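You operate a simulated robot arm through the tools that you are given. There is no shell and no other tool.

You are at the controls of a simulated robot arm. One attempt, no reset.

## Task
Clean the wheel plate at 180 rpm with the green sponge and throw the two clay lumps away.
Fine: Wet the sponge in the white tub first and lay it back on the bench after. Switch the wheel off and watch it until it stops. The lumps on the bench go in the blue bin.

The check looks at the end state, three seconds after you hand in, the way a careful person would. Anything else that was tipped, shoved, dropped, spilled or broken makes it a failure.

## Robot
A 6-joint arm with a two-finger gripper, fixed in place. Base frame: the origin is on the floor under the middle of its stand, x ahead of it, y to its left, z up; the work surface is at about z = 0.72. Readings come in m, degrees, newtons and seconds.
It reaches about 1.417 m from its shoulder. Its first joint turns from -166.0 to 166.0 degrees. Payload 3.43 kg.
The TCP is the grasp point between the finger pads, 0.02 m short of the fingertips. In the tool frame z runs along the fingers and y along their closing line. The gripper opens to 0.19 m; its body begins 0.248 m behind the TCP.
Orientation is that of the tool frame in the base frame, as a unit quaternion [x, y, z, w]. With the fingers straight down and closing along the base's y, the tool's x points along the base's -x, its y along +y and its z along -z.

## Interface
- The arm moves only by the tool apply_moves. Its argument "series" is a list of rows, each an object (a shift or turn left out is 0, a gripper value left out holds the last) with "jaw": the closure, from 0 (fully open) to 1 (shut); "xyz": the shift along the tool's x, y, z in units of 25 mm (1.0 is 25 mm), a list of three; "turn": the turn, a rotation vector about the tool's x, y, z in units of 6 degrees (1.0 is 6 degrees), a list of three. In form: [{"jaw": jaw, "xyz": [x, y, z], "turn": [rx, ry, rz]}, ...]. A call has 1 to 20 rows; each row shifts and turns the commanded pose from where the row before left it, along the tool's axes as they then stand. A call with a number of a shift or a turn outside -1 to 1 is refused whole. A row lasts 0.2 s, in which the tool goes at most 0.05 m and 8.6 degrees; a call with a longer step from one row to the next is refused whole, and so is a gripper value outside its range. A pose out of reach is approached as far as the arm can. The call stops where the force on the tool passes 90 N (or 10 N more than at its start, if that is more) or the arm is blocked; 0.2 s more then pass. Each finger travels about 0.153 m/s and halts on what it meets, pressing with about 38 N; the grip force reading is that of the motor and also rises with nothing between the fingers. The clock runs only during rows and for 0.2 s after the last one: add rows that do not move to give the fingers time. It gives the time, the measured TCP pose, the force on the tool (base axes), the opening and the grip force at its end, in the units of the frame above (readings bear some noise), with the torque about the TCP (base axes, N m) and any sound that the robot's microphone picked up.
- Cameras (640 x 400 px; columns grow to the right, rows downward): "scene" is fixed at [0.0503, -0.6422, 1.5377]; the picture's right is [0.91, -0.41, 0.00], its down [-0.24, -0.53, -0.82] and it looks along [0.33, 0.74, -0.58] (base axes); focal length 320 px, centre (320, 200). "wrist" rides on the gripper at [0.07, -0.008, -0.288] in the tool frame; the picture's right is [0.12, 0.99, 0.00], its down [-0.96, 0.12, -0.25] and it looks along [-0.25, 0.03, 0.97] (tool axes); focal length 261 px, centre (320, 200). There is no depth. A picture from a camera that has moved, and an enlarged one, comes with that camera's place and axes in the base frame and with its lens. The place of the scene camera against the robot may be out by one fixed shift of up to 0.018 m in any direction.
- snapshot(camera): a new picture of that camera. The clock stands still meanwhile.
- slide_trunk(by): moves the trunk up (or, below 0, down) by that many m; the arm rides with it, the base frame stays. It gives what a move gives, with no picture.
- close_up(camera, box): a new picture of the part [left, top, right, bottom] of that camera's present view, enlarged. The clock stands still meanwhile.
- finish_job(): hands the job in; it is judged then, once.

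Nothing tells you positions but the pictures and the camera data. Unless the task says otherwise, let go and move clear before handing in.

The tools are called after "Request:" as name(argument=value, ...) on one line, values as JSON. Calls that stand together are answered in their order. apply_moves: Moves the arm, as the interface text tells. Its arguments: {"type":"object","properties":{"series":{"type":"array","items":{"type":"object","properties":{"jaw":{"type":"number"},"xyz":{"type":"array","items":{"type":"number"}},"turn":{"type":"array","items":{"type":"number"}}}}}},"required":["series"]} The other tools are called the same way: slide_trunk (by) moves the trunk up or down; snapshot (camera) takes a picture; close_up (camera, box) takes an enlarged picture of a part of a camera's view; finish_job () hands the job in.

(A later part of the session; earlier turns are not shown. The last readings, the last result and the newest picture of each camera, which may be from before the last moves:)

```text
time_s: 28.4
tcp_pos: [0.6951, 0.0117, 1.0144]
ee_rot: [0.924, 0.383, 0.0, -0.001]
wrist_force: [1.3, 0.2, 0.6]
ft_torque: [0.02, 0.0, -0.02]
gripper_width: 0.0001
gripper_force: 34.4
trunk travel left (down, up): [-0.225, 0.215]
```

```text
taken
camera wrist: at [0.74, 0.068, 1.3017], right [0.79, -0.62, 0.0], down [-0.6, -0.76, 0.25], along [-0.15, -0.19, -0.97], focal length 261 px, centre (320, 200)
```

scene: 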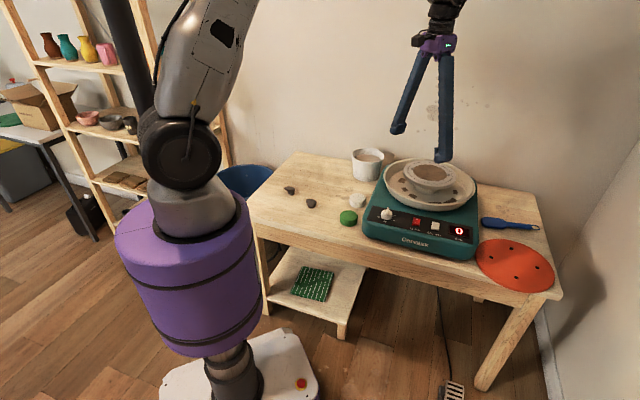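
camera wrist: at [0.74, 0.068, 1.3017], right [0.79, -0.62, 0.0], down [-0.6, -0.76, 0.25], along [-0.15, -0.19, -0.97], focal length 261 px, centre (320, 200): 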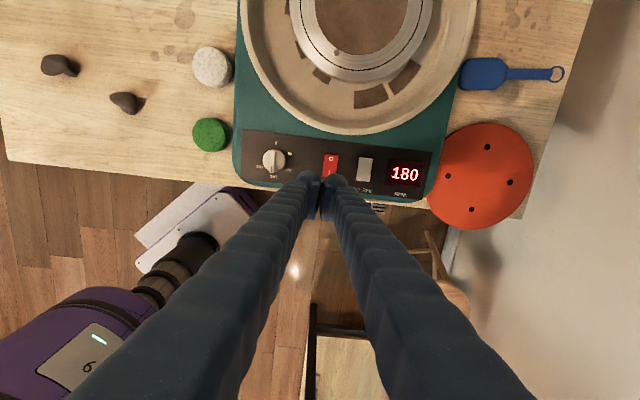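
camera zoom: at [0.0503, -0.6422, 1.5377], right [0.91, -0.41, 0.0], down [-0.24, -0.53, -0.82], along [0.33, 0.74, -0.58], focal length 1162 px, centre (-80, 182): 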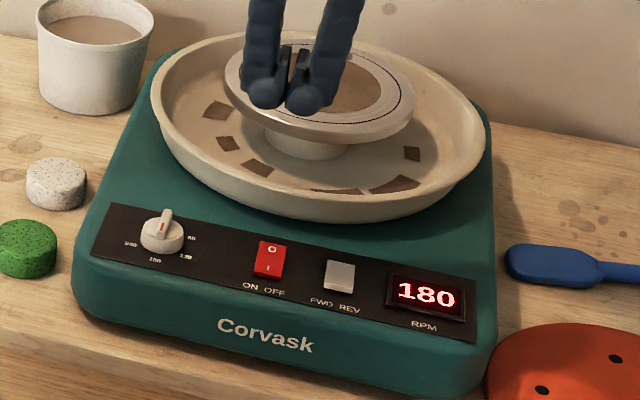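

The display reads 180 and the plate is spinning. Next is the sponge, but first I'll look closely at the finger pads to decide how deep to grip.

Request:
close_up(camera="scene", box=[405, 150, 465, 190])

Request:
close_up(camera="scene", box=[325, 180, 385, 235])

Request:
close_up(camera="scene", box=[345, 140, 395, 185])

```text
10.00 times, centred on (435, 170) of scene
camera zoom: at [0.0503, -0.6422, 1.5377], right [0.91, -0.41, 0.0], down [-0.24, -0.53, -0.82], along [0.33, 0.74, -0.58], focal length 3196 px, centre (-830, 500)
```

zoom: 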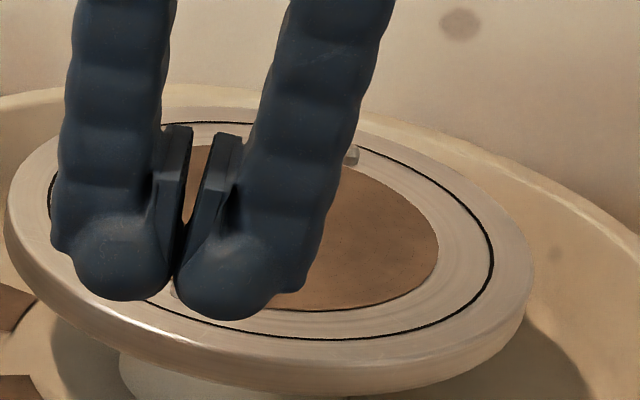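

```text
7.27 times, centred on (355, 208) of scene
camera zoom: at [0.0503, -0.6422, 1.5377], right [0.91, -0.41, 0.0], down [-0.24, -0.53, -0.82], along [0.33, 0.74, -0.58], focal length 2324 px, centre (66, 146)
```

zoom: 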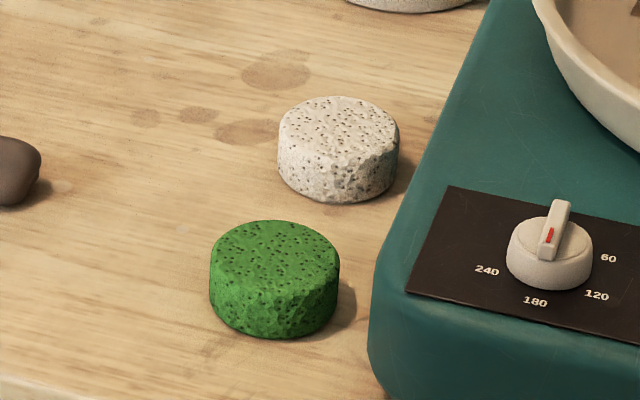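

```text
8.89 times, centred on (370, 162) of scene
camera zoom: at [0.0503, -0.6422, 1.5377], right [0.91, -0.41, 0.0], down [-0.24, -0.53, -0.82], along [0.33, 0.74, -0.58], focal length 2841 px, centre (-124, 533)
```

zoom: 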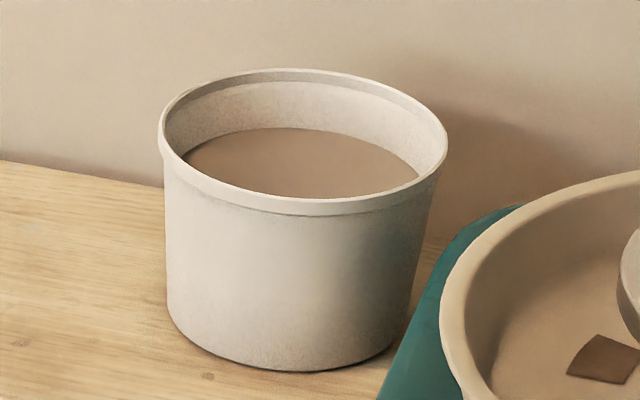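

Speed confirmed. I'll turn the tool to the grip yaw for the green sponge (fingers clear of the white sponge and the housing) and move above it.

Request:
apply_moves(series=[{"jaw": 1.0, "turn": [0, 0, -0.98]}, {"turn": [0, 0, -0.98]}, {"turn": [0, 0, -0.98]}, {"turn": [0, 0, -0.98]}, {"turn": [0, 0, -0.98]}, {"turn": [0, 0, -0.98]}, {"turn": [0, 0, -0.98]}, {"turn": [0, 0, -0.98]}, {"turn": [0, 0, -0.98]}, {"turn": [0, 0, -0.98]}, {"turn": [0, 0, -0.98]}, {"turn": [0, 0, -0.98]}, {"turn": [0, 0, -0.98]}, {"turn": [0, 0, -0.98]}, {"turn": [0, 0, -0.98]}, {"turn": [0, 0, -0.98]}, {"turn": [0, 0, -0.98]}])

Request:
apply_moves(series=[{"jaw": 0.4, "xyz": [0.909, 0.321, 0.3]}, {"xyz": [0.909, 0.321, 0.3]}, {"xyz": [0.909, 0.321, 0.4]}, {"xyz": [0.909, 0.321, 0.4]}, {"xyz": [0.909, 0.321, 0.4]}, {"xyz": [0.909, 0.321, 0.5]}, {"xyz": [0.909, 0.321, 0.5]}, {"xyz": [0.909, 0.321, 0.6]}, {"xyz": [0.909, 0.321, 0.6]}, {"xyz": [0.909, 0.321, 0.6]}])

Request:
snapshot(camera="wrist")

Request:
close_up(camera="wrist", box=[220, 110, 420, 235])

```text
time_s: 32.0
tcp_pos: [0.6953, 0.013, 1.0138]
ee_rot: [0.301, 0.954, 0.0, 0.0]
wrist_force: [-0.3, 0.3, -0.8]
ft_torque: [0.04, 0.05, -0.03]
gripper_width: 0.0001
gripper_force: 34.0
trunk travel left (down, up): [-0.225, 0.215]
```

```text
time_s: 34.2
tcp_pos: [0.5545, 0.2089, 0.8984]
ee_rot: [0.301, 0.954, -0.001, 0.0]
wrist_force: [-0.5, 0.6, -0.6]
ft_torque: [0.0, -0.01, -0.01]
gripper_width: 0.114
gripper_force: 0.1
trunk travel left (down, up): [-0.225, 0.215]
```

```text
taken
camera wrist: at [0.4935, 0.2424, 1.1866], right [0.47, 0.88, 0.0], down [0.85, -0.46, 0.25], along [0.22, -0.12, -0.97], focal length 261 px, centre (320, 200)
```

wrist: 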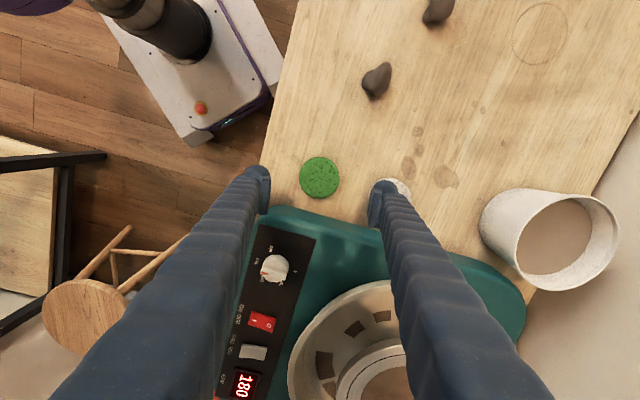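

```text
3.20 times, centred on (320, 172) of wrist
camera zoom: at [0.4935, 0.2424, 1.1866], right [0.47, 0.88, 0.0], down [0.85, -0.46, 0.25], along [0.22, -0.12, -0.97], focal length 834 px, centre (320, 288)
```

zoom: 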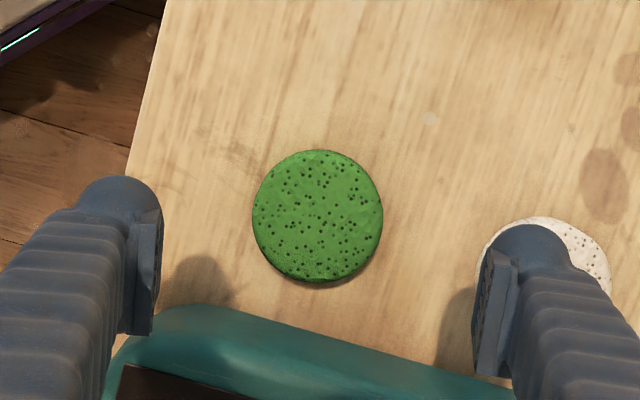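

The green sponge is centred at (0.557, 0.206) and about 70 mm across. I'll turn 15° more to gain room from the white sponge, narrow the jaws and go down to just above grip height.

Request:
apply_moves(series=[{"jaw": 0.535, "turn": [0, 0, -0.9]}, {"turn": [0, 0, -0.8]}, {"turn": [0, 0, -0.8]}, {"xyz": [0.104, -0.076, 0.6]}, {"xyz": [0, 0, 0.9]}, {"xyz": [0, 0, 0.9]}, {"xyz": [0, 0, 0.9]}, {"xyz": [0, 0, 0.7]}, {"xyz": [0, 0, 0.5]}, {"xyz": [0, 0, 0.3]}])

Request:
close_up(camera="wrist", box=[220, 110, 420, 235])

Request:
close_up(camera="scene", box=[310, 170, 390, 235])

```text
time_s: 36.4
tcp_pos: [0.5517, 0.2081, 0.7791]
ee_rot: [0.175, 0.985, 0.0, 0.0]
wrist_force: [-0.4, 0.2, -0.9]
ft_torque: [0.0, 0.02, -0.02]
gripper_width: 0.0883
gripper_force: 0.1
trunk travel left (down, up): [-0.225, 0.215]
```

```text
3.20 times, centred on (320, 172) of wrist
camera zoom: at [0.4841, 0.2238, 1.067], right [0.23, 0.97, 0.0], down [0.94, -0.22, 0.25], along [0.24, -0.06, -0.97], focal length 834 px, centre (320, 288)
```

zoom: 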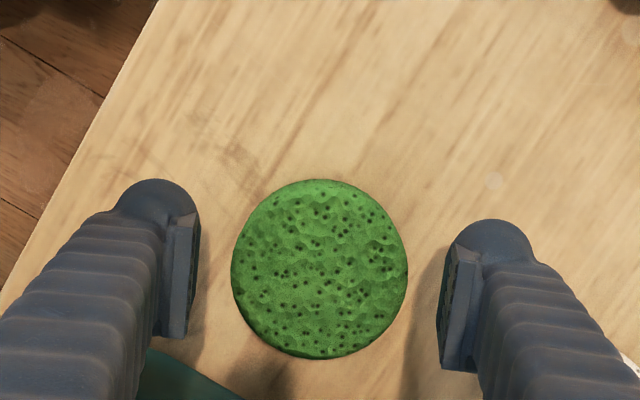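

```text
6.15 times, centred on (350, 202) of scene
camera zoom: at [0.0503, -0.6422, 1.5377], right [0.91, -0.41, 0.0], down [-0.24, -0.53, -0.82], along [0.33, 0.74, -0.58], focal length 1967 px, centre (135, 185)
```

zoom: 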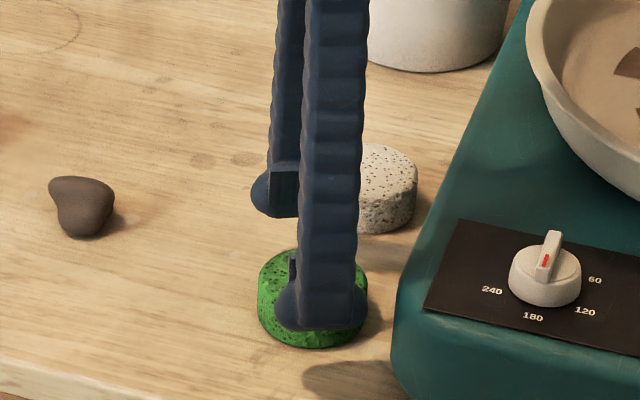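

The sponge is well centred between the fingers and both are clear of everything else. I'll go down to TCP z ≈ 0.753 and close gently.

Request:
apply_moves(series=[{"jaw": 0.535, "xyz": [0, 0, 0.5]}, {"xyz": [0, 0, 0.4]}, {"xyz": [0, 0, 0.14]}, {"jaw": 0.58}, {"jaw": 0.61}, {"jaw": 0.65}, {"jaw": 0.7}, {"jaw": 0.75}, {"jaw": 0.8}])

Request:
close_up(camera="wrist", box=[220, 110, 420, 235])

Request:
close_up(camera="scene", box=[310, 170, 390, 235])

```text
time_s: 38.4
tcp_pos: [0.5528, 0.2063, 0.7536]
ee_rot: [0.174, 0.985, 0.0, 0.0]
wrist_force: [-0.2, 0.7, -0.8]
ft_torque: [-0.01, -0.01, -0.01]
gripper_width: 0.0662
gripper_force: 37.6
trunk travel left (down, up): [-0.225, 0.215]
```

```text
3.20 times, centred on (320, 172) of wrist
camera zoom: at [0.4841, 0.2234, 1.0409], right [0.23, 0.97, 0.0], down [0.94, -0.22, 0.25], along [0.24, -0.06, -0.97], focal length 834 px, centre (320, 288)
```

zoom: 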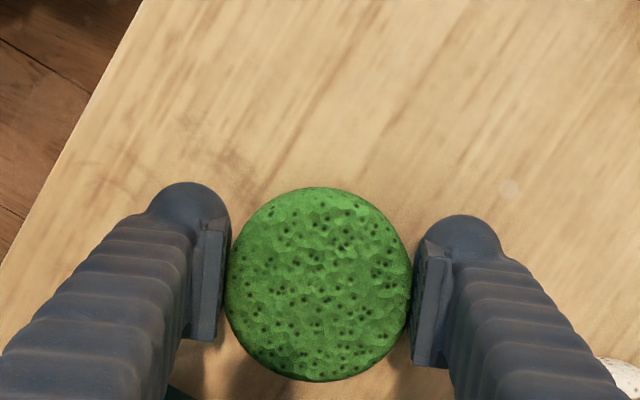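

```text
6.15 times, centred on (350, 202) of scene
camera zoom: at [0.0503, -0.6422, 1.5377], right [0.91, -0.41, 0.0], down [-0.24, -0.53, -0.82], along [0.33, 0.74, -0.58], focal length 1967 px, centre (135, 185)
```

zoom: 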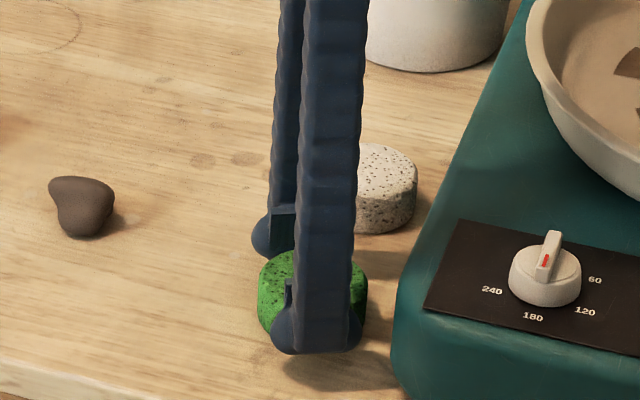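

The grip is firm at 0.066. I'll lift straight up and check that it holds.

Request:
apply_moves(series=[{"jaw": 0.9, "xyz": [0, 0, -0.3]}, {"xyz": [0, 0, -0.5]}, {"xyz": [0, 0, -0.8]}, {"xyz": [0, 0, -0.8]}, {"xyz": [0, 0, -0.8]}, {"xyz": [0, 0, -0.8]}, {"xyz": [0, 0, -0.8]}, {"xyz": [0, 0, -0.8]}, {"xyz": [0, 0, -0.8]}, {"xyz": [0, 0, 0]}])

Request:
close_up(camera="wrist", box=[220, 110, 420, 235])

Request:
snapshot(camera="scene")

Request:
close_up(camera="scene", box=[310, 120, 390, 180])

```text
time_s: 40.6
tcp_pos: [0.5513, 0.2061, 0.9151]
ee_rot: [0.175, 0.985, 0.0, 0.0]
wrist_force: [-0.1, -0.1, 0.5]
ft_torque: [0.0, 0.02, -0.04]
gripper_width: 0.0662
gripper_force: 38.4
trunk travel left (down, up): [-0.225, 0.215]
```

```text
3.20 times, centred on (320, 172) of wrist
camera zoom: at [0.4844, 0.223, 1.201], right [0.23, 0.97, 0.0], down [0.94, -0.22, 0.25], along [0.24, -0.06, -0.97], focal length 834 px, centre (320, 288)
```

zoom: 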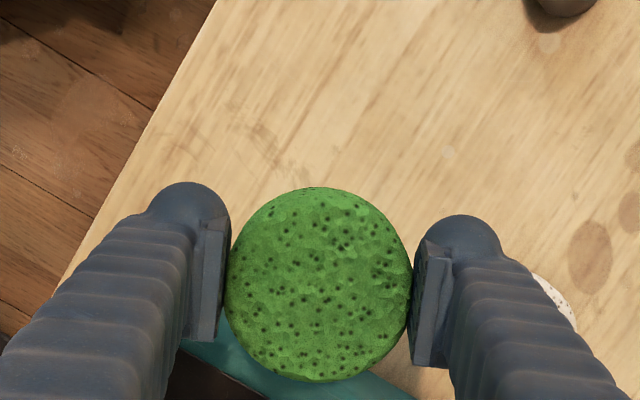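

```text
taken
```

scene: 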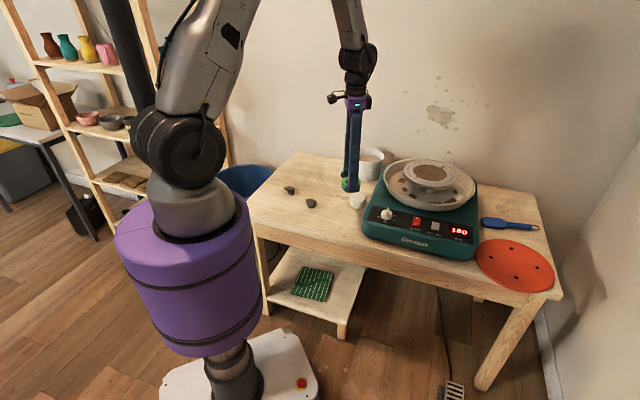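

```text
6.67 times, centred on (350, 150) of scene
camera zoom: at [0.0503, -0.6422, 1.5377], right [0.91, -0.41, 0.0], down [-0.24, -0.53, -0.82], along [0.33, 0.74, -0.58], focal length 2130 px, centre (120, 533)
```

zoom: 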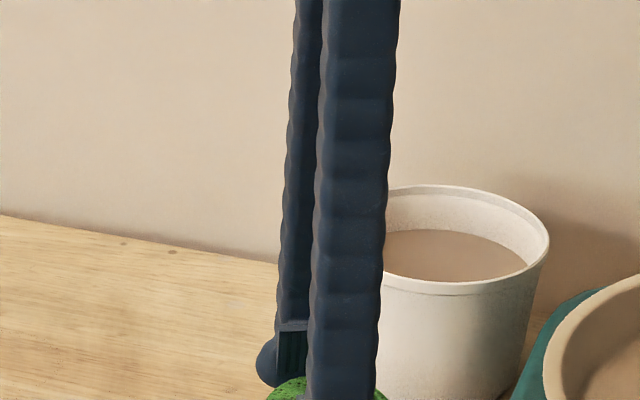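

The sponge is held securely. The wheel keeps turning at 180, and I'll now carry the sponge up toward the tub and turn the wrist so I can tilt the sponge edge down into the water.

Request:
apply_moves(series=[{"jaw": 0.9, "xyz": [-0.191, 0.893, -0.378]}, {"xyz": [-0.191, 0.893, -0.378]}, {"xyz": [-0.191, 0.893, -0.378]}, {"xyz": [-0.191, 0.893, -0.378]}, {"xyz": [-0.191, 0.893, -0.378]}, {"xyz": [-0.191, 0.893, -0.378]}, {"xyz": [-0.191, 0.893, -0.378]}, {"xyz": [-0.191, 0.893, -0.378]}, {"xyz": [-0.191, 0.893, -0.378]}])

Request:
apply_moves(series=[{"jaw": 0.9, "turn": [0, 0, 1]}, {"turn": [0, 0, 1]}, {"turn": [0, 0, 1]}, {"turn": [0, 0, 1]}, {"turn": [0, 0, 1]}, {"turn": [0, 0, 1]}, {"turn": [0, 0, 1]}, {"turn": [0, 0, 1]}, {"turn": [0, 0, 1]}, {"turn": [0, 0, 1]}, {"turn": [0, 0, 1]}, {"turn": [0, 0, 1]}, {"turn": [0, 0, 1]}, {"turn": [0, 0, 1]}, {"turn": [0, 0, 1]}, {"turn": [0, 0, 1]}, {"turn": [0, 0, 1]}, {"turn": [0, 0, 1]}, {"turn": [0, 0, 1]}, {"turn": [0, 0, 1]}])

Request:
snapshot(camera="wrist")

Request:
snapshot(camera="scene")

```text
time_s: 42.6
tcp_pos: [0.6618, 0.3813, 0.9975]
ee_rot: [0.174, 0.985, 0.0, 0.0]
wrist_force: [0.5, 0.4, 0.5]
ft_torque: [0.0, -0.02, -0.01]
gripper_width: 0.0664
gripper_force: 38.5
trunk travel left (down, up): [-0.225, 0.215]
```

```text
time_s: 46.8
tcp_pos: [0.662, 0.3817, 0.9977]
ee_rot: [0.94, 0.34, 0.0, 0.0]
wrist_force: [0.4, -0.5, -0.3]
ft_torque: [-0.01, 0.0, 0.0]
gripper_width: 0.0663
gripper_force: 37.6
trunk travel left (down, up): [-0.225, 0.215]
```

```text
taken
camera wrist: at [0.7116, 0.4327, 1.2852], right [0.73, -0.69, 0.0], down [-0.66, -0.7, 0.25], along [-0.17, -0.18, -0.97], focal length 261 px, centre (320, 200)
```

wrist: 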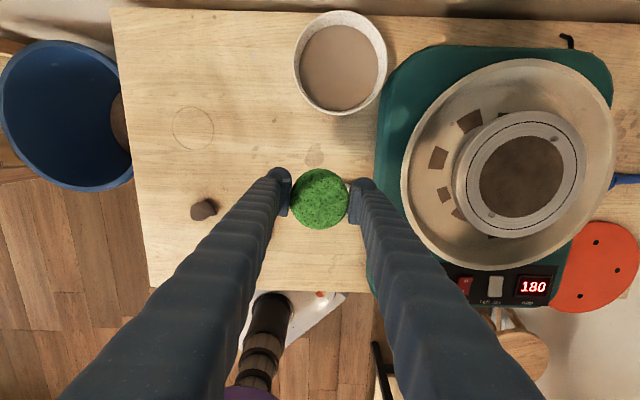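

```text
taken
```

scene: 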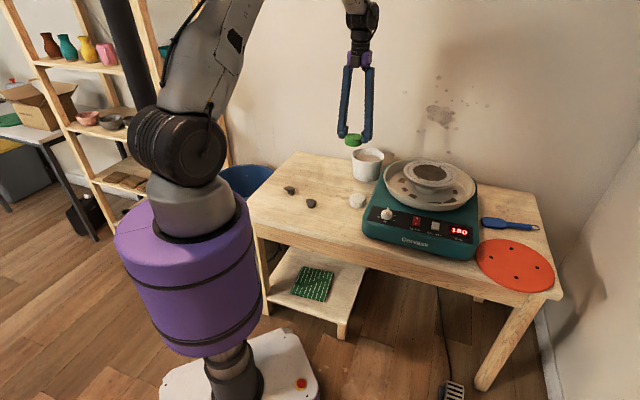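

Request:
close_up(camera="wrist", box=[280, 0, 400, 120])

Request:
close_up(camera="wrist", box=[400, 40, 620, 280])

```text
3.33 times, centred on (340, 60) of wrist
camera zoom: at [0.7116, 0.4327, 1.2852], right [0.73, -0.69, 0.0], down [-0.66, -0.7, 0.25], along [-0.17, -0.18, -0.97], focal length 869 px, centre (253, 667)
```

zoom: 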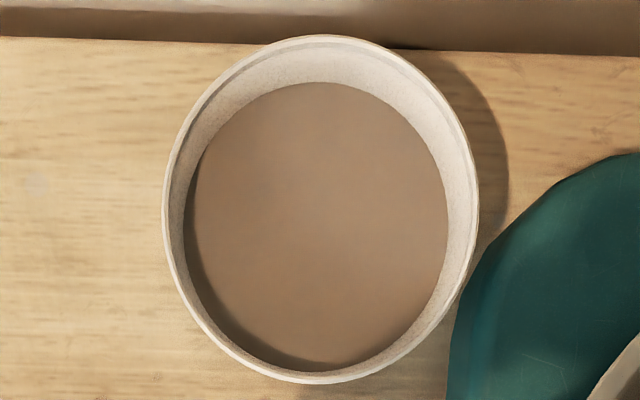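

```text
1.67 times, centred on (510, 160) of wrist
camera zoom: at [0.7116, 0.4327, 1.2852], right [0.73, -0.69, 0.0], down [-0.66, -0.7, 0.25], along [-0.17, -0.18, -0.97], focal length 434 px, centre (3, 267)
```

zoom: 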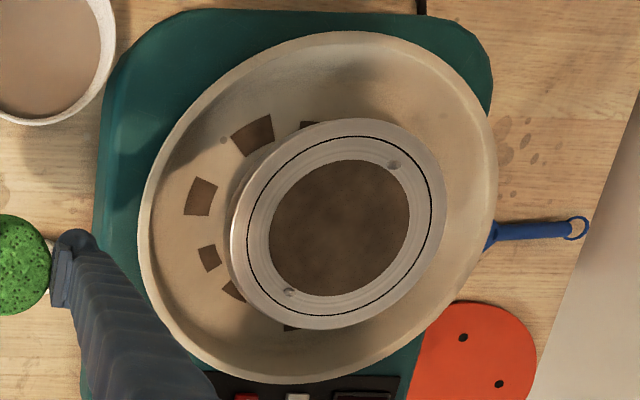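

From this view the tub centre is about (0.806, 0.489) with the rim near z = 0.825, and its inner width is only slightly larger than the gripped fingers. I'll move closer and tilt the tool about 58°, so the sponge's lower edge leads and the camera stays on top.

Request:
apply_moves(series=[{"jaw": 0.9, "xyz": [0.838, 0.098, 0]}, {"xyz": [0.838, 0.098, 0]}, {"xyz": [0.838, 0.098, 0]}, {"xyz": [0.838, 0.098, 0]}, {"xyz": [0.838, 0.098, 0]}, {"turn": [0, 0.967, 0]}, {"turn": [0, 0.967, 0]}, {"turn": [0, 0.967, 0]}, {"turn": [0, 0.967, 0]}, {"turn": [0, 0.967, 0]}, {"turn": [0, 0.967, 0]}, {"turn": [0, 0.967, 0]}, {"turn": [0, 0.967, 0]}, {"turn": [0, 0.967, 0]}, {"turn": [0, 0.967, 0]}, {"jaw": 0.9}])

Request:
snapshot(camera="wrist")

Request:
snapshot(camera="scene")

```text
time_s: 50.2
tcp_pos: [0.7304, 0.4565, 0.9955]
ee_rot: [0.868, 0.321, 0.348, -0.151]
wrist_force: [0.0, -0.5, -0.6]
ft_torque: [0.03, 0.04, 0.09]
gripper_width: 0.0661
gripper_force: 38.0
out of reach, approached as far as the arm can: row 11, 12, 13, 14
trunk travel left (down, up): [-0.225, 0.215]
```

```text
taken
camera wrist: at [0.6185, 0.3551, 1.2487], right [0.72, -0.69, 0.05], down [-0.58, -0.64, -0.5], along [0.38, 0.34, -0.86], focal length 261 px, centre (320, 200)
```

wrist: 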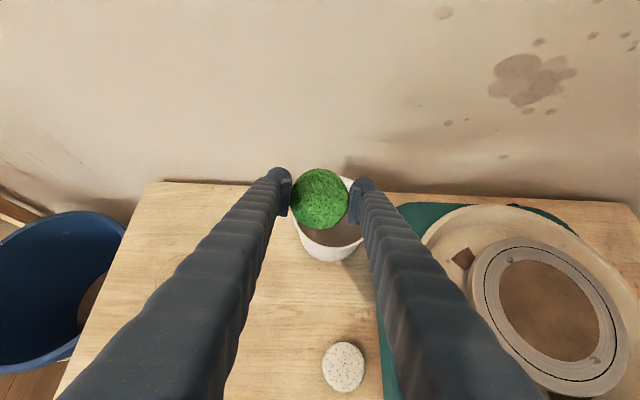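

```text
taken
```

scene: 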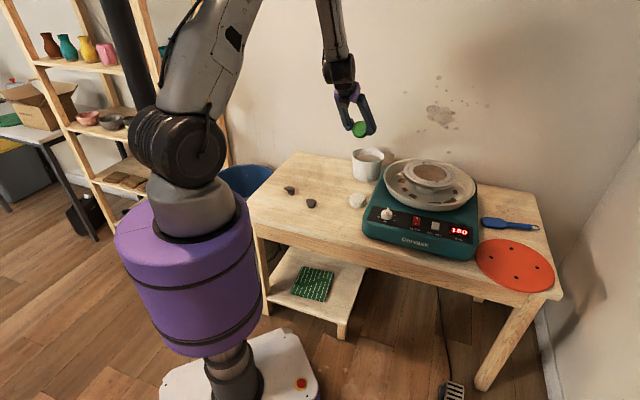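

The arm reports some of those poses out of reach, so I'll hold still for a moment to see where it settles.

Request:
apply_moves(series=[{"jaw": 0.9}, {"jaw": 0.9}, {"jaw": 0.9}])

Request:
snapshot(camera="scene")

```text
time_s: 51.0
tcp_pos: [0.7317, 0.4575, 0.9946]
ee_rot: [0.867, 0.32, 0.349, -0.153]
wrist_force: [0.4, 0.3, -0.7]
ft_torque: [0.02, -0.03, 0.0]
gripper_width: 0.0661
gripper_force: 38.1
trunk travel left (down, up): [-0.225, 0.215]
```

```text
taken
```

scene: 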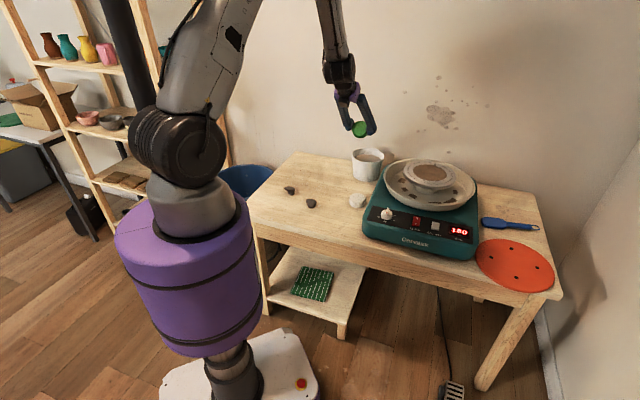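

The arm settled at about 44.5° of tilt, which gives nearly the same clearance as 58°, so I'll keep it. I'll correct the small roll and move to just above the tub.

Request:
apply_moves(series=[{"jaw": 0.9, "turn": [0, 0, -0.57]}, {"xyz": [-0.07, 0.2, 0.794]}, {"xyz": [-0.07, 0.2, 0.794]}, {"xyz": [-0.07, 0.2, 0.794]}, {"xyz": [-0.07, 0.2, 0.794]}, {"jaw": 0.9}])

Request:
snapshot(camera="wrist")

Request:
close_up(camera="scene", box=[320, 90, 420, 190])

```text
time_s: 52.4
tcp_pos: [0.7828, 0.4784, 0.934]
ee_rot: [0.858, 0.345, 0.353, -0.141]
wrist_force: [0.0, 0.4, -0.6]
ft_torque: [0.0, -0.01, -0.02]
gripper_width: 0.0663
gripper_force: 38.1
trunk travel left (down, up): [-0.225, 0.215]
```

```text
taken
camera wrist: at [0.6669, 0.3784, 1.187], right [0.75, -0.66, 0.09], down [-0.54, -0.68, -0.5], along [0.39, 0.33, -0.86], focal length 261 px, centre (320, 200)
```

wrist: 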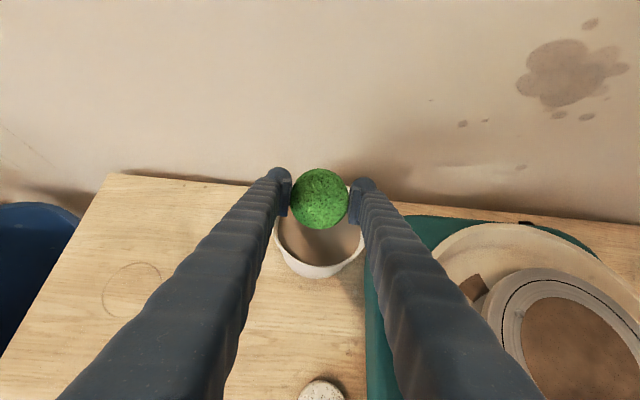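

```text
4.00 times, centred on (370, 140) of scene
camera zoom: at [0.0503, -0.6422, 1.5377], right [0.91, -0.41, 0.0], down [-0.24, -0.53, -0.82], along [0.33, 0.74, -0.58], focal length 1278 px, centre (120, 440)
```

zoom: 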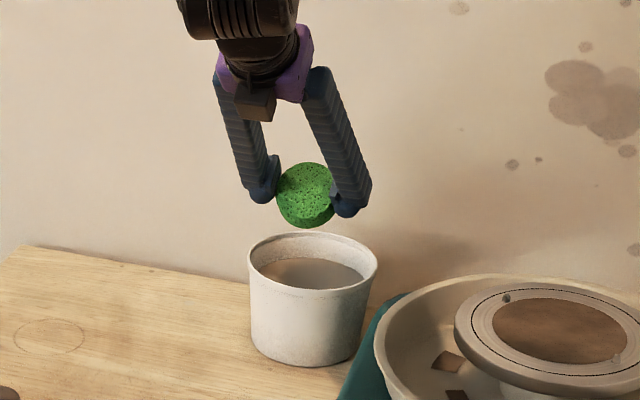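

Request:
close_up(camera="wrist", box=[250, 160, 400, 285])

```text
3.20 times, centred on (325, 222) of wrist
camera zoom: at [0.6669, 0.3784, 1.187], right [0.75, -0.66, 0.09], down [-0.54, -0.68, -0.5], along [0.39, 0.33, -0.86], focal length 834 px, centre (304, 128)
```

zoom: 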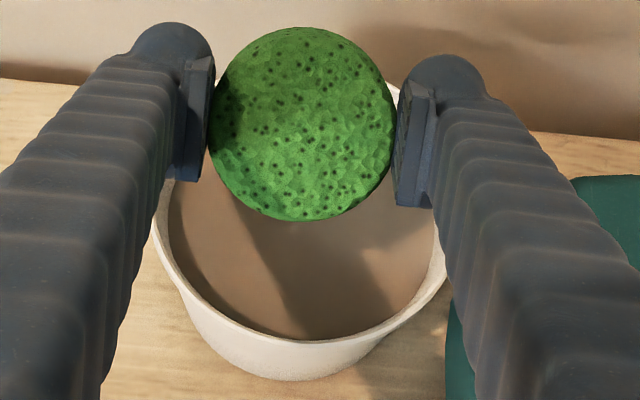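

The rim's position in this view matches my tub estimate to within about 2 mm. I'll shift sideways and forward to centre over the tub, and come down to just above the rim.

Request:
apply_moves(series=[{"jaw": 0.9, "xyz": [-0.28, 0.112, 0.698]}, {"xyz": [-0.28, 0.112, 0.698]}, {"xyz": [-0.28, 0.112, 0.698]}, {"jaw": 0.9}])

Request:
close_up(camera="wrist", box=[240, 140, 400, 265])

Request:
close_up(camera="scene", box=[335, 115, 405, 185])

```text
time_s: 53.4
tcp_pos: [0.8044, 0.4859, 0.8817]
ee_rot: [0.858, 0.344, 0.354, -0.14]
wrist_force: [0.1, -0.8, -0.3]
ft_torque: [0.01, 0.0, -0.01]
gripper_width: 0.0663
gripper_force: 38.4
trunk travel left (down, up): [-0.225, 0.215]
```

```text
3.20 times, centred on (320, 202) of wrist
camera zoom: at [0.6888, 0.3871, 1.1355], right [0.75, -0.66, 0.09], down [-0.54, -0.68, -0.5], along [0.39, 0.33, -0.86], focal length 834 px, centre (320, 192)
```

zoom: 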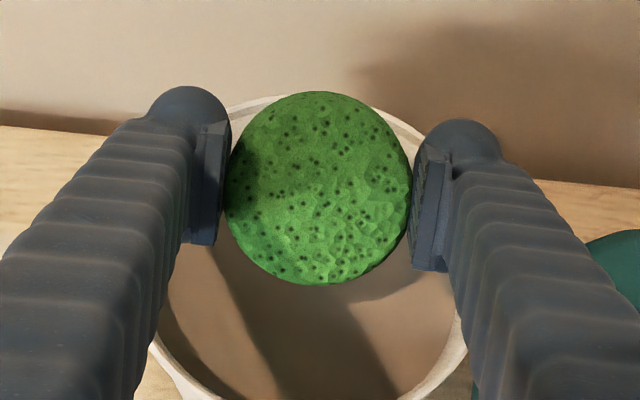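

```text
5.71 times, centred on (370, 150) of scene
camera zoom: at [0.0503, -0.6422, 1.5377], right [0.91, -0.41, 0.0], down [-0.24, -0.53, -0.82], along [0.33, 0.74, -0.58], focal length 1826 px, centre (34, 486)
```

zoom: 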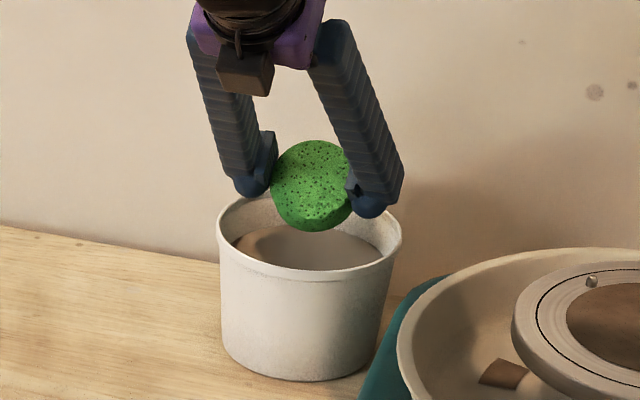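

Request:
close_up(camera="wrist", box=[260, 200, 380, 290])

Request:
close_up(camera="wrist", box=[275, 150, 375, 190])

```text
4.44 times, centred on (320, 245) of wrist
camera zoom: at [0.6888, 0.3871, 1.1355], right [0.75, -0.66, 0.09], down [-0.54, -0.68, -0.5], along [0.39, 0.33, -0.86], focal length 1158 px, centre (320, 0)
```

zoom: 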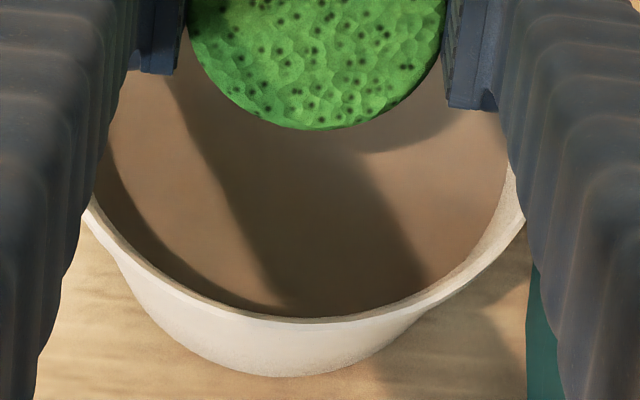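

```text
6.40 times, centred on (325, 170) of wrist
camera zoom: at [0.6888, 0.3871, 1.1355], right [0.75, -0.66, 0.09], down [-0.54, -0.68, -0.5], along [0.39, 0.33, -0.86], focal length 1668 px, centre (288, 392)
```

zoom: 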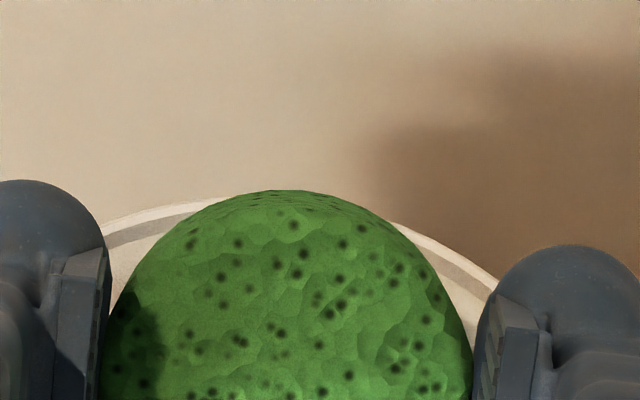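

Alignment looks good to about 1–2 mm. I'll lower slowly until the sponge edge should just meet the water, watching the force.

Request:
apply_moves(series=[{"jaw": 0.9, "xyz": [-0.237, 0, 0.282]}, {"xyz": [-0.237, 0, 0.282]}, {"xyz": [-0.237, 0, 0.282]}, {"xyz": [-0.237, 0, 0.282]}, {"jaw": 0.9}])

Request:
close_up(camera="wrist", box=[240, 140, 400, 265])

Request:
close_up(camera="scene", box=[335, 125, 405, 185])

```text
time_s: 54.6
tcp_pos: [0.8048, 0.4887, 0.8455]
ee_rot: [0.859, 0.345, 0.352, -0.14]
wrist_force: [0.1, -0.3, -0.7]
ft_torque: [-0.02, 0.02, -0.04]
gripper_width: 0.0662
gripper_force: 37.8
trunk travel left (down, up): [-0.225, 0.215]
```

```text
3.20 times, centred on (320, 202) of wrist
camera zoom: at [0.6904, 0.3894, 1.0988], right [0.75, -0.66, 0.09], down [-0.54, -0.68, -0.5], along [0.39, 0.33, -0.86], focal length 834 px, centre (320, 192)
```

zoom: 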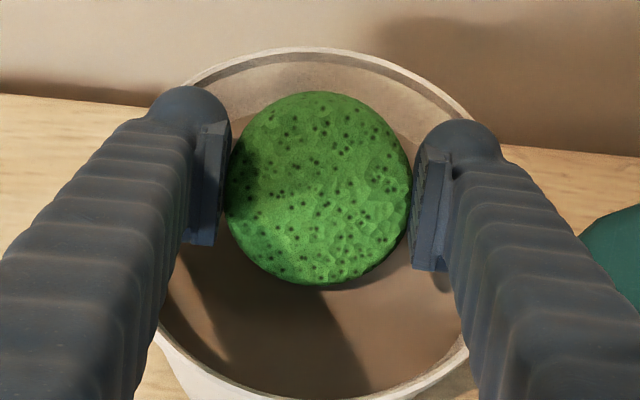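

```text
6.67 times, centred on (370, 155) of scene
camera zoom: at [0.0503, -0.6422, 1.5377], right [0.91, -0.41, 0.0], down [-0.24, -0.53, -0.82], along [0.33, 0.74, -0.58], focal length 2130 px, centre (-13, 500)
```

zoom: 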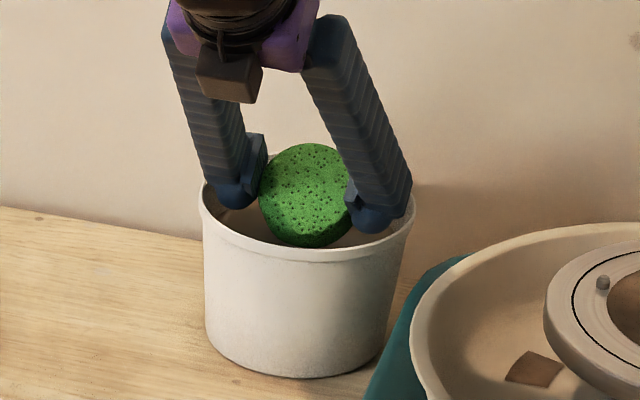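

The fingers sit evenly inside the tub and no contact force shows. I'll lower another 8 mm to get the sponge well into the water.

Request:
apply_moves(series=[{"jaw": 0.9, "xyz": [-0.112, 0, 0.114]}, {"xyz": [-0.112, 0, 0.114]}, {"jaw": 0.9}, {"jaw": 0.9}])

Request:
close_up(camera="wrist", box=[240, 140, 400, 265])

Request:
close_up(camera="scene", box=[335, 125, 405, 185])

```text
time_s: 55.6
tcp_pos: [0.8051, 0.4893, 0.837]
ee_rot: [0.858, 0.346, 0.353, -0.141]
wrist_force: [-0.6, -0.1, 0.0]
ft_torque: [0.0, 0.01, 0.0]
gripper_width: 0.0661
gripper_force: 38.6
trunk travel left (down, up): [-0.225, 0.215]
```

```text
3.20 times, centred on (320, 202) of wrist
camera zoom: at [0.6908, 0.3894, 1.0906], right [0.75, -0.66, 0.09], down [-0.54, -0.68, -0.5], along [0.39, 0.33, -0.86], focal length 834 px, centre (320, 192)
```

zoom: 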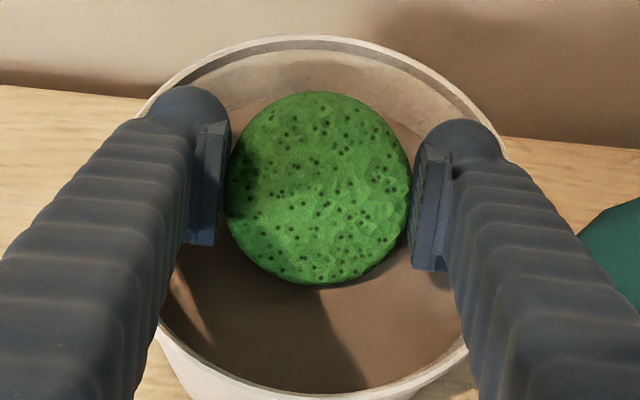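

```text
6.67 times, centred on (370, 155) of scene
camera zoom: at [0.0503, -0.6422, 1.5377], right [0.91, -0.41, 0.0], down [-0.24, -0.53, -0.82], along [0.33, 0.74, -0.58], focal length 2130 px, centre (-13, 500)
```

zoom: 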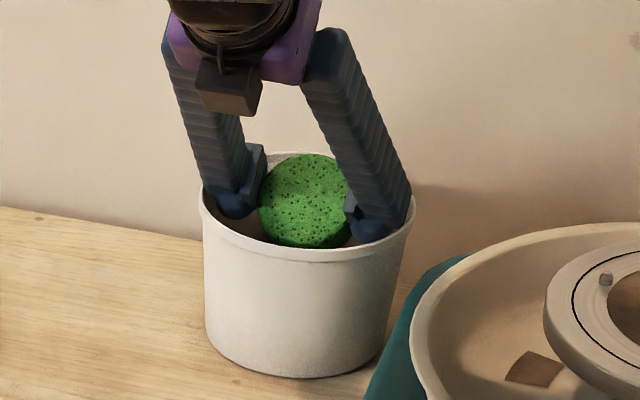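

No contact so far. I'll lower 4 mm more at a time, checking the force, until the sponge's near edge visibly goes under the water.

Request:
apply_moves(series=[{"jaw": 0.9, "xyz": [-0.112, 0.02, 0.114]}, {"jaw": 0.9}])

Request:
close_up(camera="wrist", box=[280, 150, 370, 240])

Request:
close_up(camera="scene", box=[345, 135, 405, 175])

```text
time_s: 56.2
tcp_pos: [0.8059, 0.4877, 0.8332]
ee_rot: [0.858, 0.345, 0.353, -0.14]
wrist_force: [0.9, -0.4, 0.0]
ft_torque: [-0.01, 0.0, -0.02]
gripper_width: 0.0661
gripper_force: 38.6
trunk travel left (down, up): [-0.225, 0.215]
```

```text
4.44 times, centred on (325, 195) of wrist
camera zoom: at [0.6911, 0.3889, 1.0866], right [0.75, -0.66, 0.09], down [-0.54, -0.68, -0.5], along [0.39, 0.33, -0.86], focal length 1158 px, centre (298, 222)
```

zoom: 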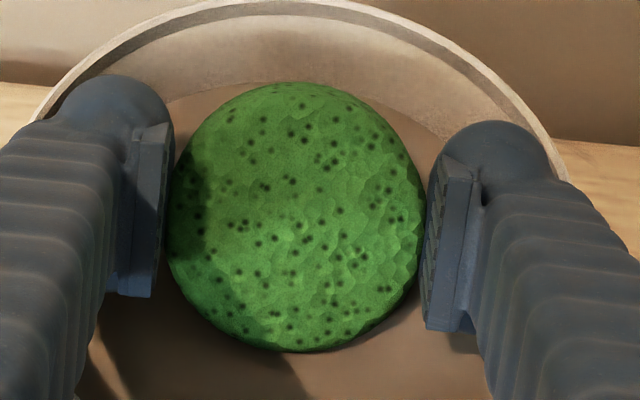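

```text
10.00 times, centred on (375, 155) of scene
camera zoom: at [0.0503, -0.6422, 1.5377], right [0.91, -0.41, 0.0], down [-0.24, -0.53, -0.82], along [0.33, 0.74, -0.58], focal length 3196 px, centre (-230, 650)
```

zoom: 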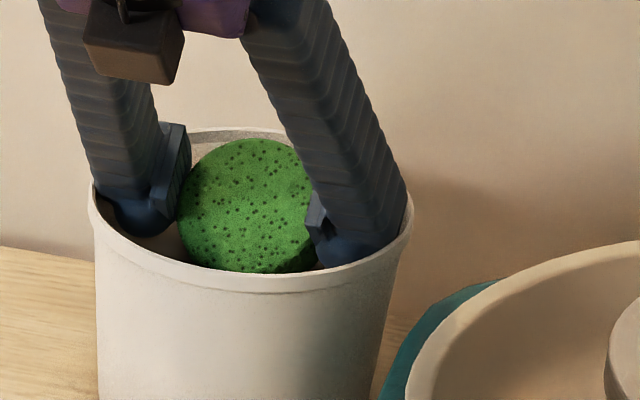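

Request:
apply_moves(series=[{"jaw": 0.9, "xyz": [-0.1, 0, 0.1]}, {"jaw": 0.9}, {"jaw": 0.9}, {"jaw": 0.9}])

Request:
close_up(camera="wrist", box=[280, 150, 370, 240])

Request:
close_up(camera="scene", box=[345, 135, 405, 175])

```text
time_s: 57.2
tcp_pos: [0.8067, 0.4884, 0.8297]
ee_rot: [0.858, 0.346, 0.353, -0.141]
wrist_force: [-0.6, 0.4, -0.4]
ft_torque: [0.01, 0.01, 0.0]
gripper_width: 0.0661
gripper_force: 37.8
trunk travel left (down, up): [-0.225, 0.215]
```

```text
4.44 times, centred on (325, 195) of wrist
camera zoom: at [0.6909, 0.3888, 1.083], right [0.75, -0.66, 0.09], down [-0.54, -0.68, -0.5], along [0.39, 0.33, -0.86], focal length 1158 px, centre (298, 222)
```

zoom: 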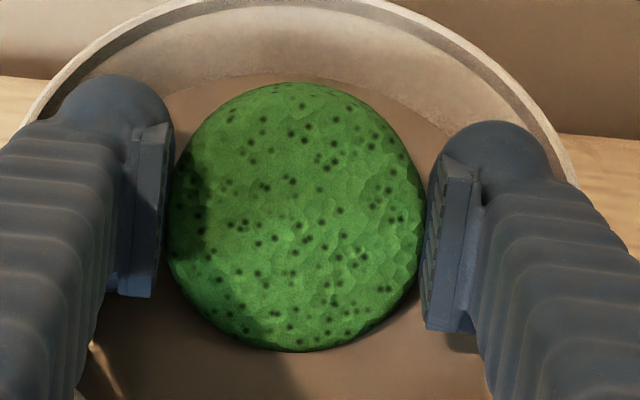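

```text
10.00 times, centred on (375, 155) of scene
camera zoom: at [0.0503, -0.6422, 1.5377], right [0.91, -0.41, 0.0], down [-0.24, -0.53, -0.82], along [0.33, 0.74, -0.58], focal length 3196 px, centre (-230, 650)
```

zoom: 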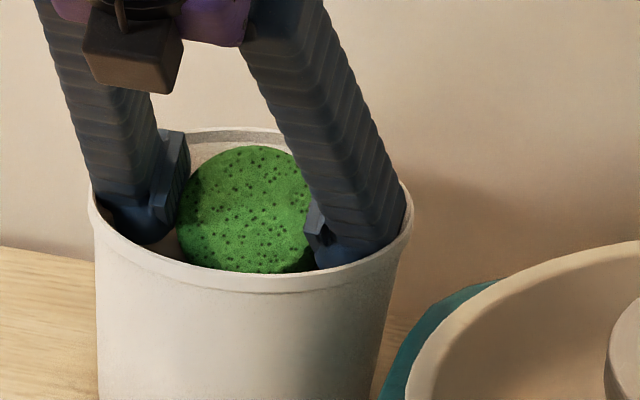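

The water surface works out to about z = 0.798, so the sponge's lower edge is roughly 2 cm under. I'll lift straight up to the earlier viewing height and compare its colour with before.

Request:
apply_moves(series=[{"jaw": 0.9, "xyz": [0.25, 0, -0.25]}, {"xyz": [0.4, 0, -0.4]}, {"xyz": [0.4, 0, -0.4]}, {"xyz": [0.43, 0, -0.43]}, {"jaw": 0.9}])

Request:
close_up(camera="wrist", box=[240, 140, 400, 265])

Request:
close_up(camera="scene", box=[335, 115, 405, 185])

```text
time_s: 58.4
tcp_pos: [0.8056, 0.4873, 0.8817]
ee_rot: [0.859, 0.345, 0.352, -0.141]
wrist_force: [-1.0, -0.2, 0.4]
ft_torque: [0.01, 0.01, 0.03]
gripper_width: 0.0661
gripper_force: 38.0
trunk travel left (down, up): [-0.225, 0.215]
```

```text
3.20 times, centred on (320, 202) of wrist
camera zoom: at [0.6909, 0.3891, 1.135], right [0.75, -0.66, 0.09], down [-0.54, -0.68, -0.5], along [0.39, 0.33, -0.86], focal length 834 px, centre (320, 192)
```

zoom: 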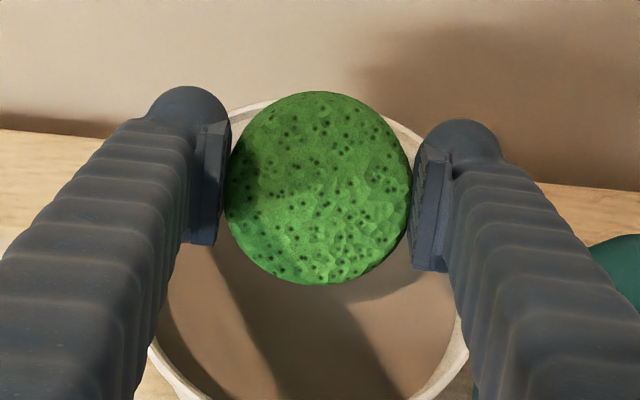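

```text
5.71 times, centred on (370, 150) of scene
camera zoom: at [0.0503, -0.6422, 1.5377], right [0.91, -0.41, 0.0], down [-0.24, -0.53, -0.82], along [0.33, 0.74, -0.58], focal length 1826 px, centre (34, 486)
```

zoom: 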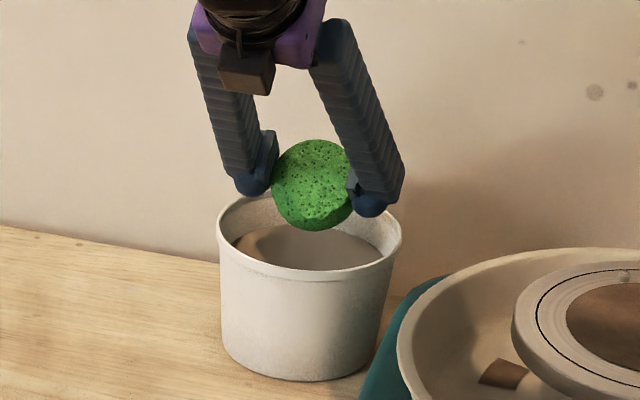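

The colour change is not clear-cut, so I'll dip again, a little deeper, after shifting 5 mm toward the wall side to centre the tilted fingers better in the rim.

Request:
apply_moves(series=[{"jaw": 0.9, "xyz": [-0.314, -0.01, 0.388]}, {"xyz": [-0.314, -0.01, 0.388]}, {"xyz": [-0.314, 0, 0.388]}, {"xyz": [-0.314, 0, 0.388]}, {"jaw": 0.9}])

Request:
close_up(camera="wrist", box=[240, 140, 400, 265])

Request:
close_up(camera="scene", box=[345, 135, 405, 175])

```text
time_s: 59.6
tcp_pos: [0.8103, 0.4929, 0.8318]
ee_rot: [0.859, 0.345, 0.353, -0.14]
wrist_force: [0.5, 0.1, -0.8]
ft_torque: [-0.02, -0.01, -0.02]
gripper_width: 0.066
gripper_force: 37.9
trunk travel left (down, up): [-0.225, 0.215]
```

```text
3.20 times, centred on (320, 202) of wrist
camera zoom: at [0.6941, 0.3935, 1.0857], right [0.75, -0.66, 0.09], down [-0.54, -0.68, -0.5], along [0.39, 0.33, -0.86], focal length 834 px, centre (320, 192)
```

zoom: 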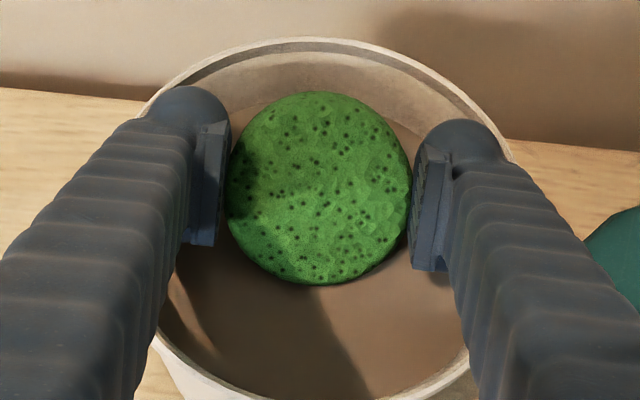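

```text
10.00 times, centred on (375, 155) of scene
camera zoom: at [0.0503, -0.6422, 1.5377], right [0.91, -0.41, 0.0], down [-0.24, -0.53, -0.82], along [0.33, 0.74, -0.58], focal length 3196 px, centre (-230, 650)
```

zoom: 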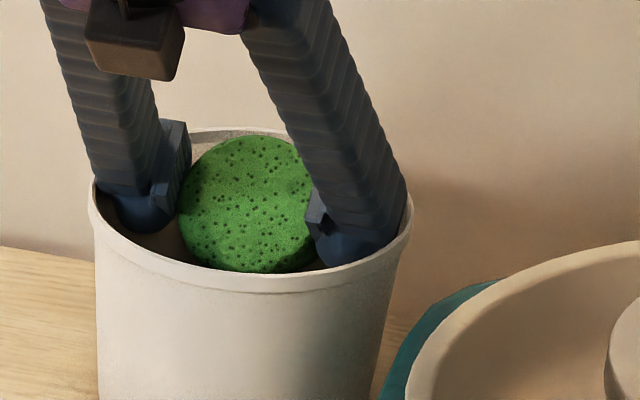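

Request:
apply_moves(series=[{"jaw": 0.9, "xyz": [-0.112, 0, 0.114]}, {"xyz": [-0.112, 0, 0.114]}, {"jaw": 0.9}])

Request:
close_up(camera="wrist", box=[240, 140, 400, 265])

Request:
close_up(camera="scene", box=[345, 135, 405, 175])

```text
time_s: 60.4
tcp_pos: [0.81, 0.492, 0.8241]
ee_rot: [0.858, 0.345, 0.353, -0.14]
wrist_force: [0.5, 0.7, -0.1]
ft_torque: [0.0, 0.04, -0.02]
gripper_width: 0.0661
gripper_force: 37.4
trunk travel left (down, up): [-0.225, 0.215]
```

```text
3.20 times, centred on (320, 202) of wrist
camera zoom: at [0.6945, 0.3932, 1.0773], right [0.75, -0.66, 0.09], down [-0.54, -0.68, -0.5], along [0.39, 0.33, -0.86], focal length 834 px, centre (320, 192)
```

zoom: 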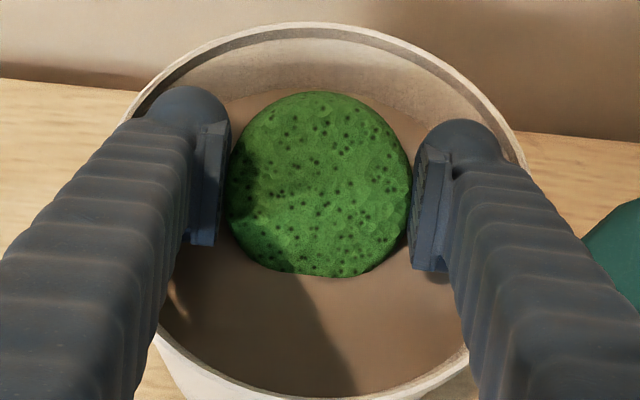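

```text
10.00 times, centred on (375, 155) of scene
camera zoom: at [0.0503, -0.6422, 1.5377], right [0.91, -0.41, 0.0], down [-0.24, -0.53, -0.82], along [0.33, 0.74, -0.58], focal length 3196 px, centre (-230, 650)
```

zoom: 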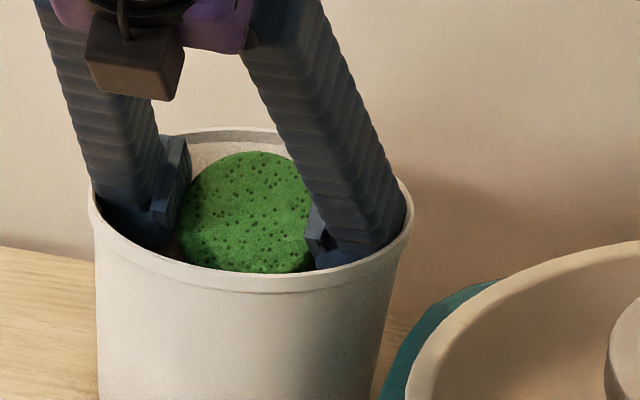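

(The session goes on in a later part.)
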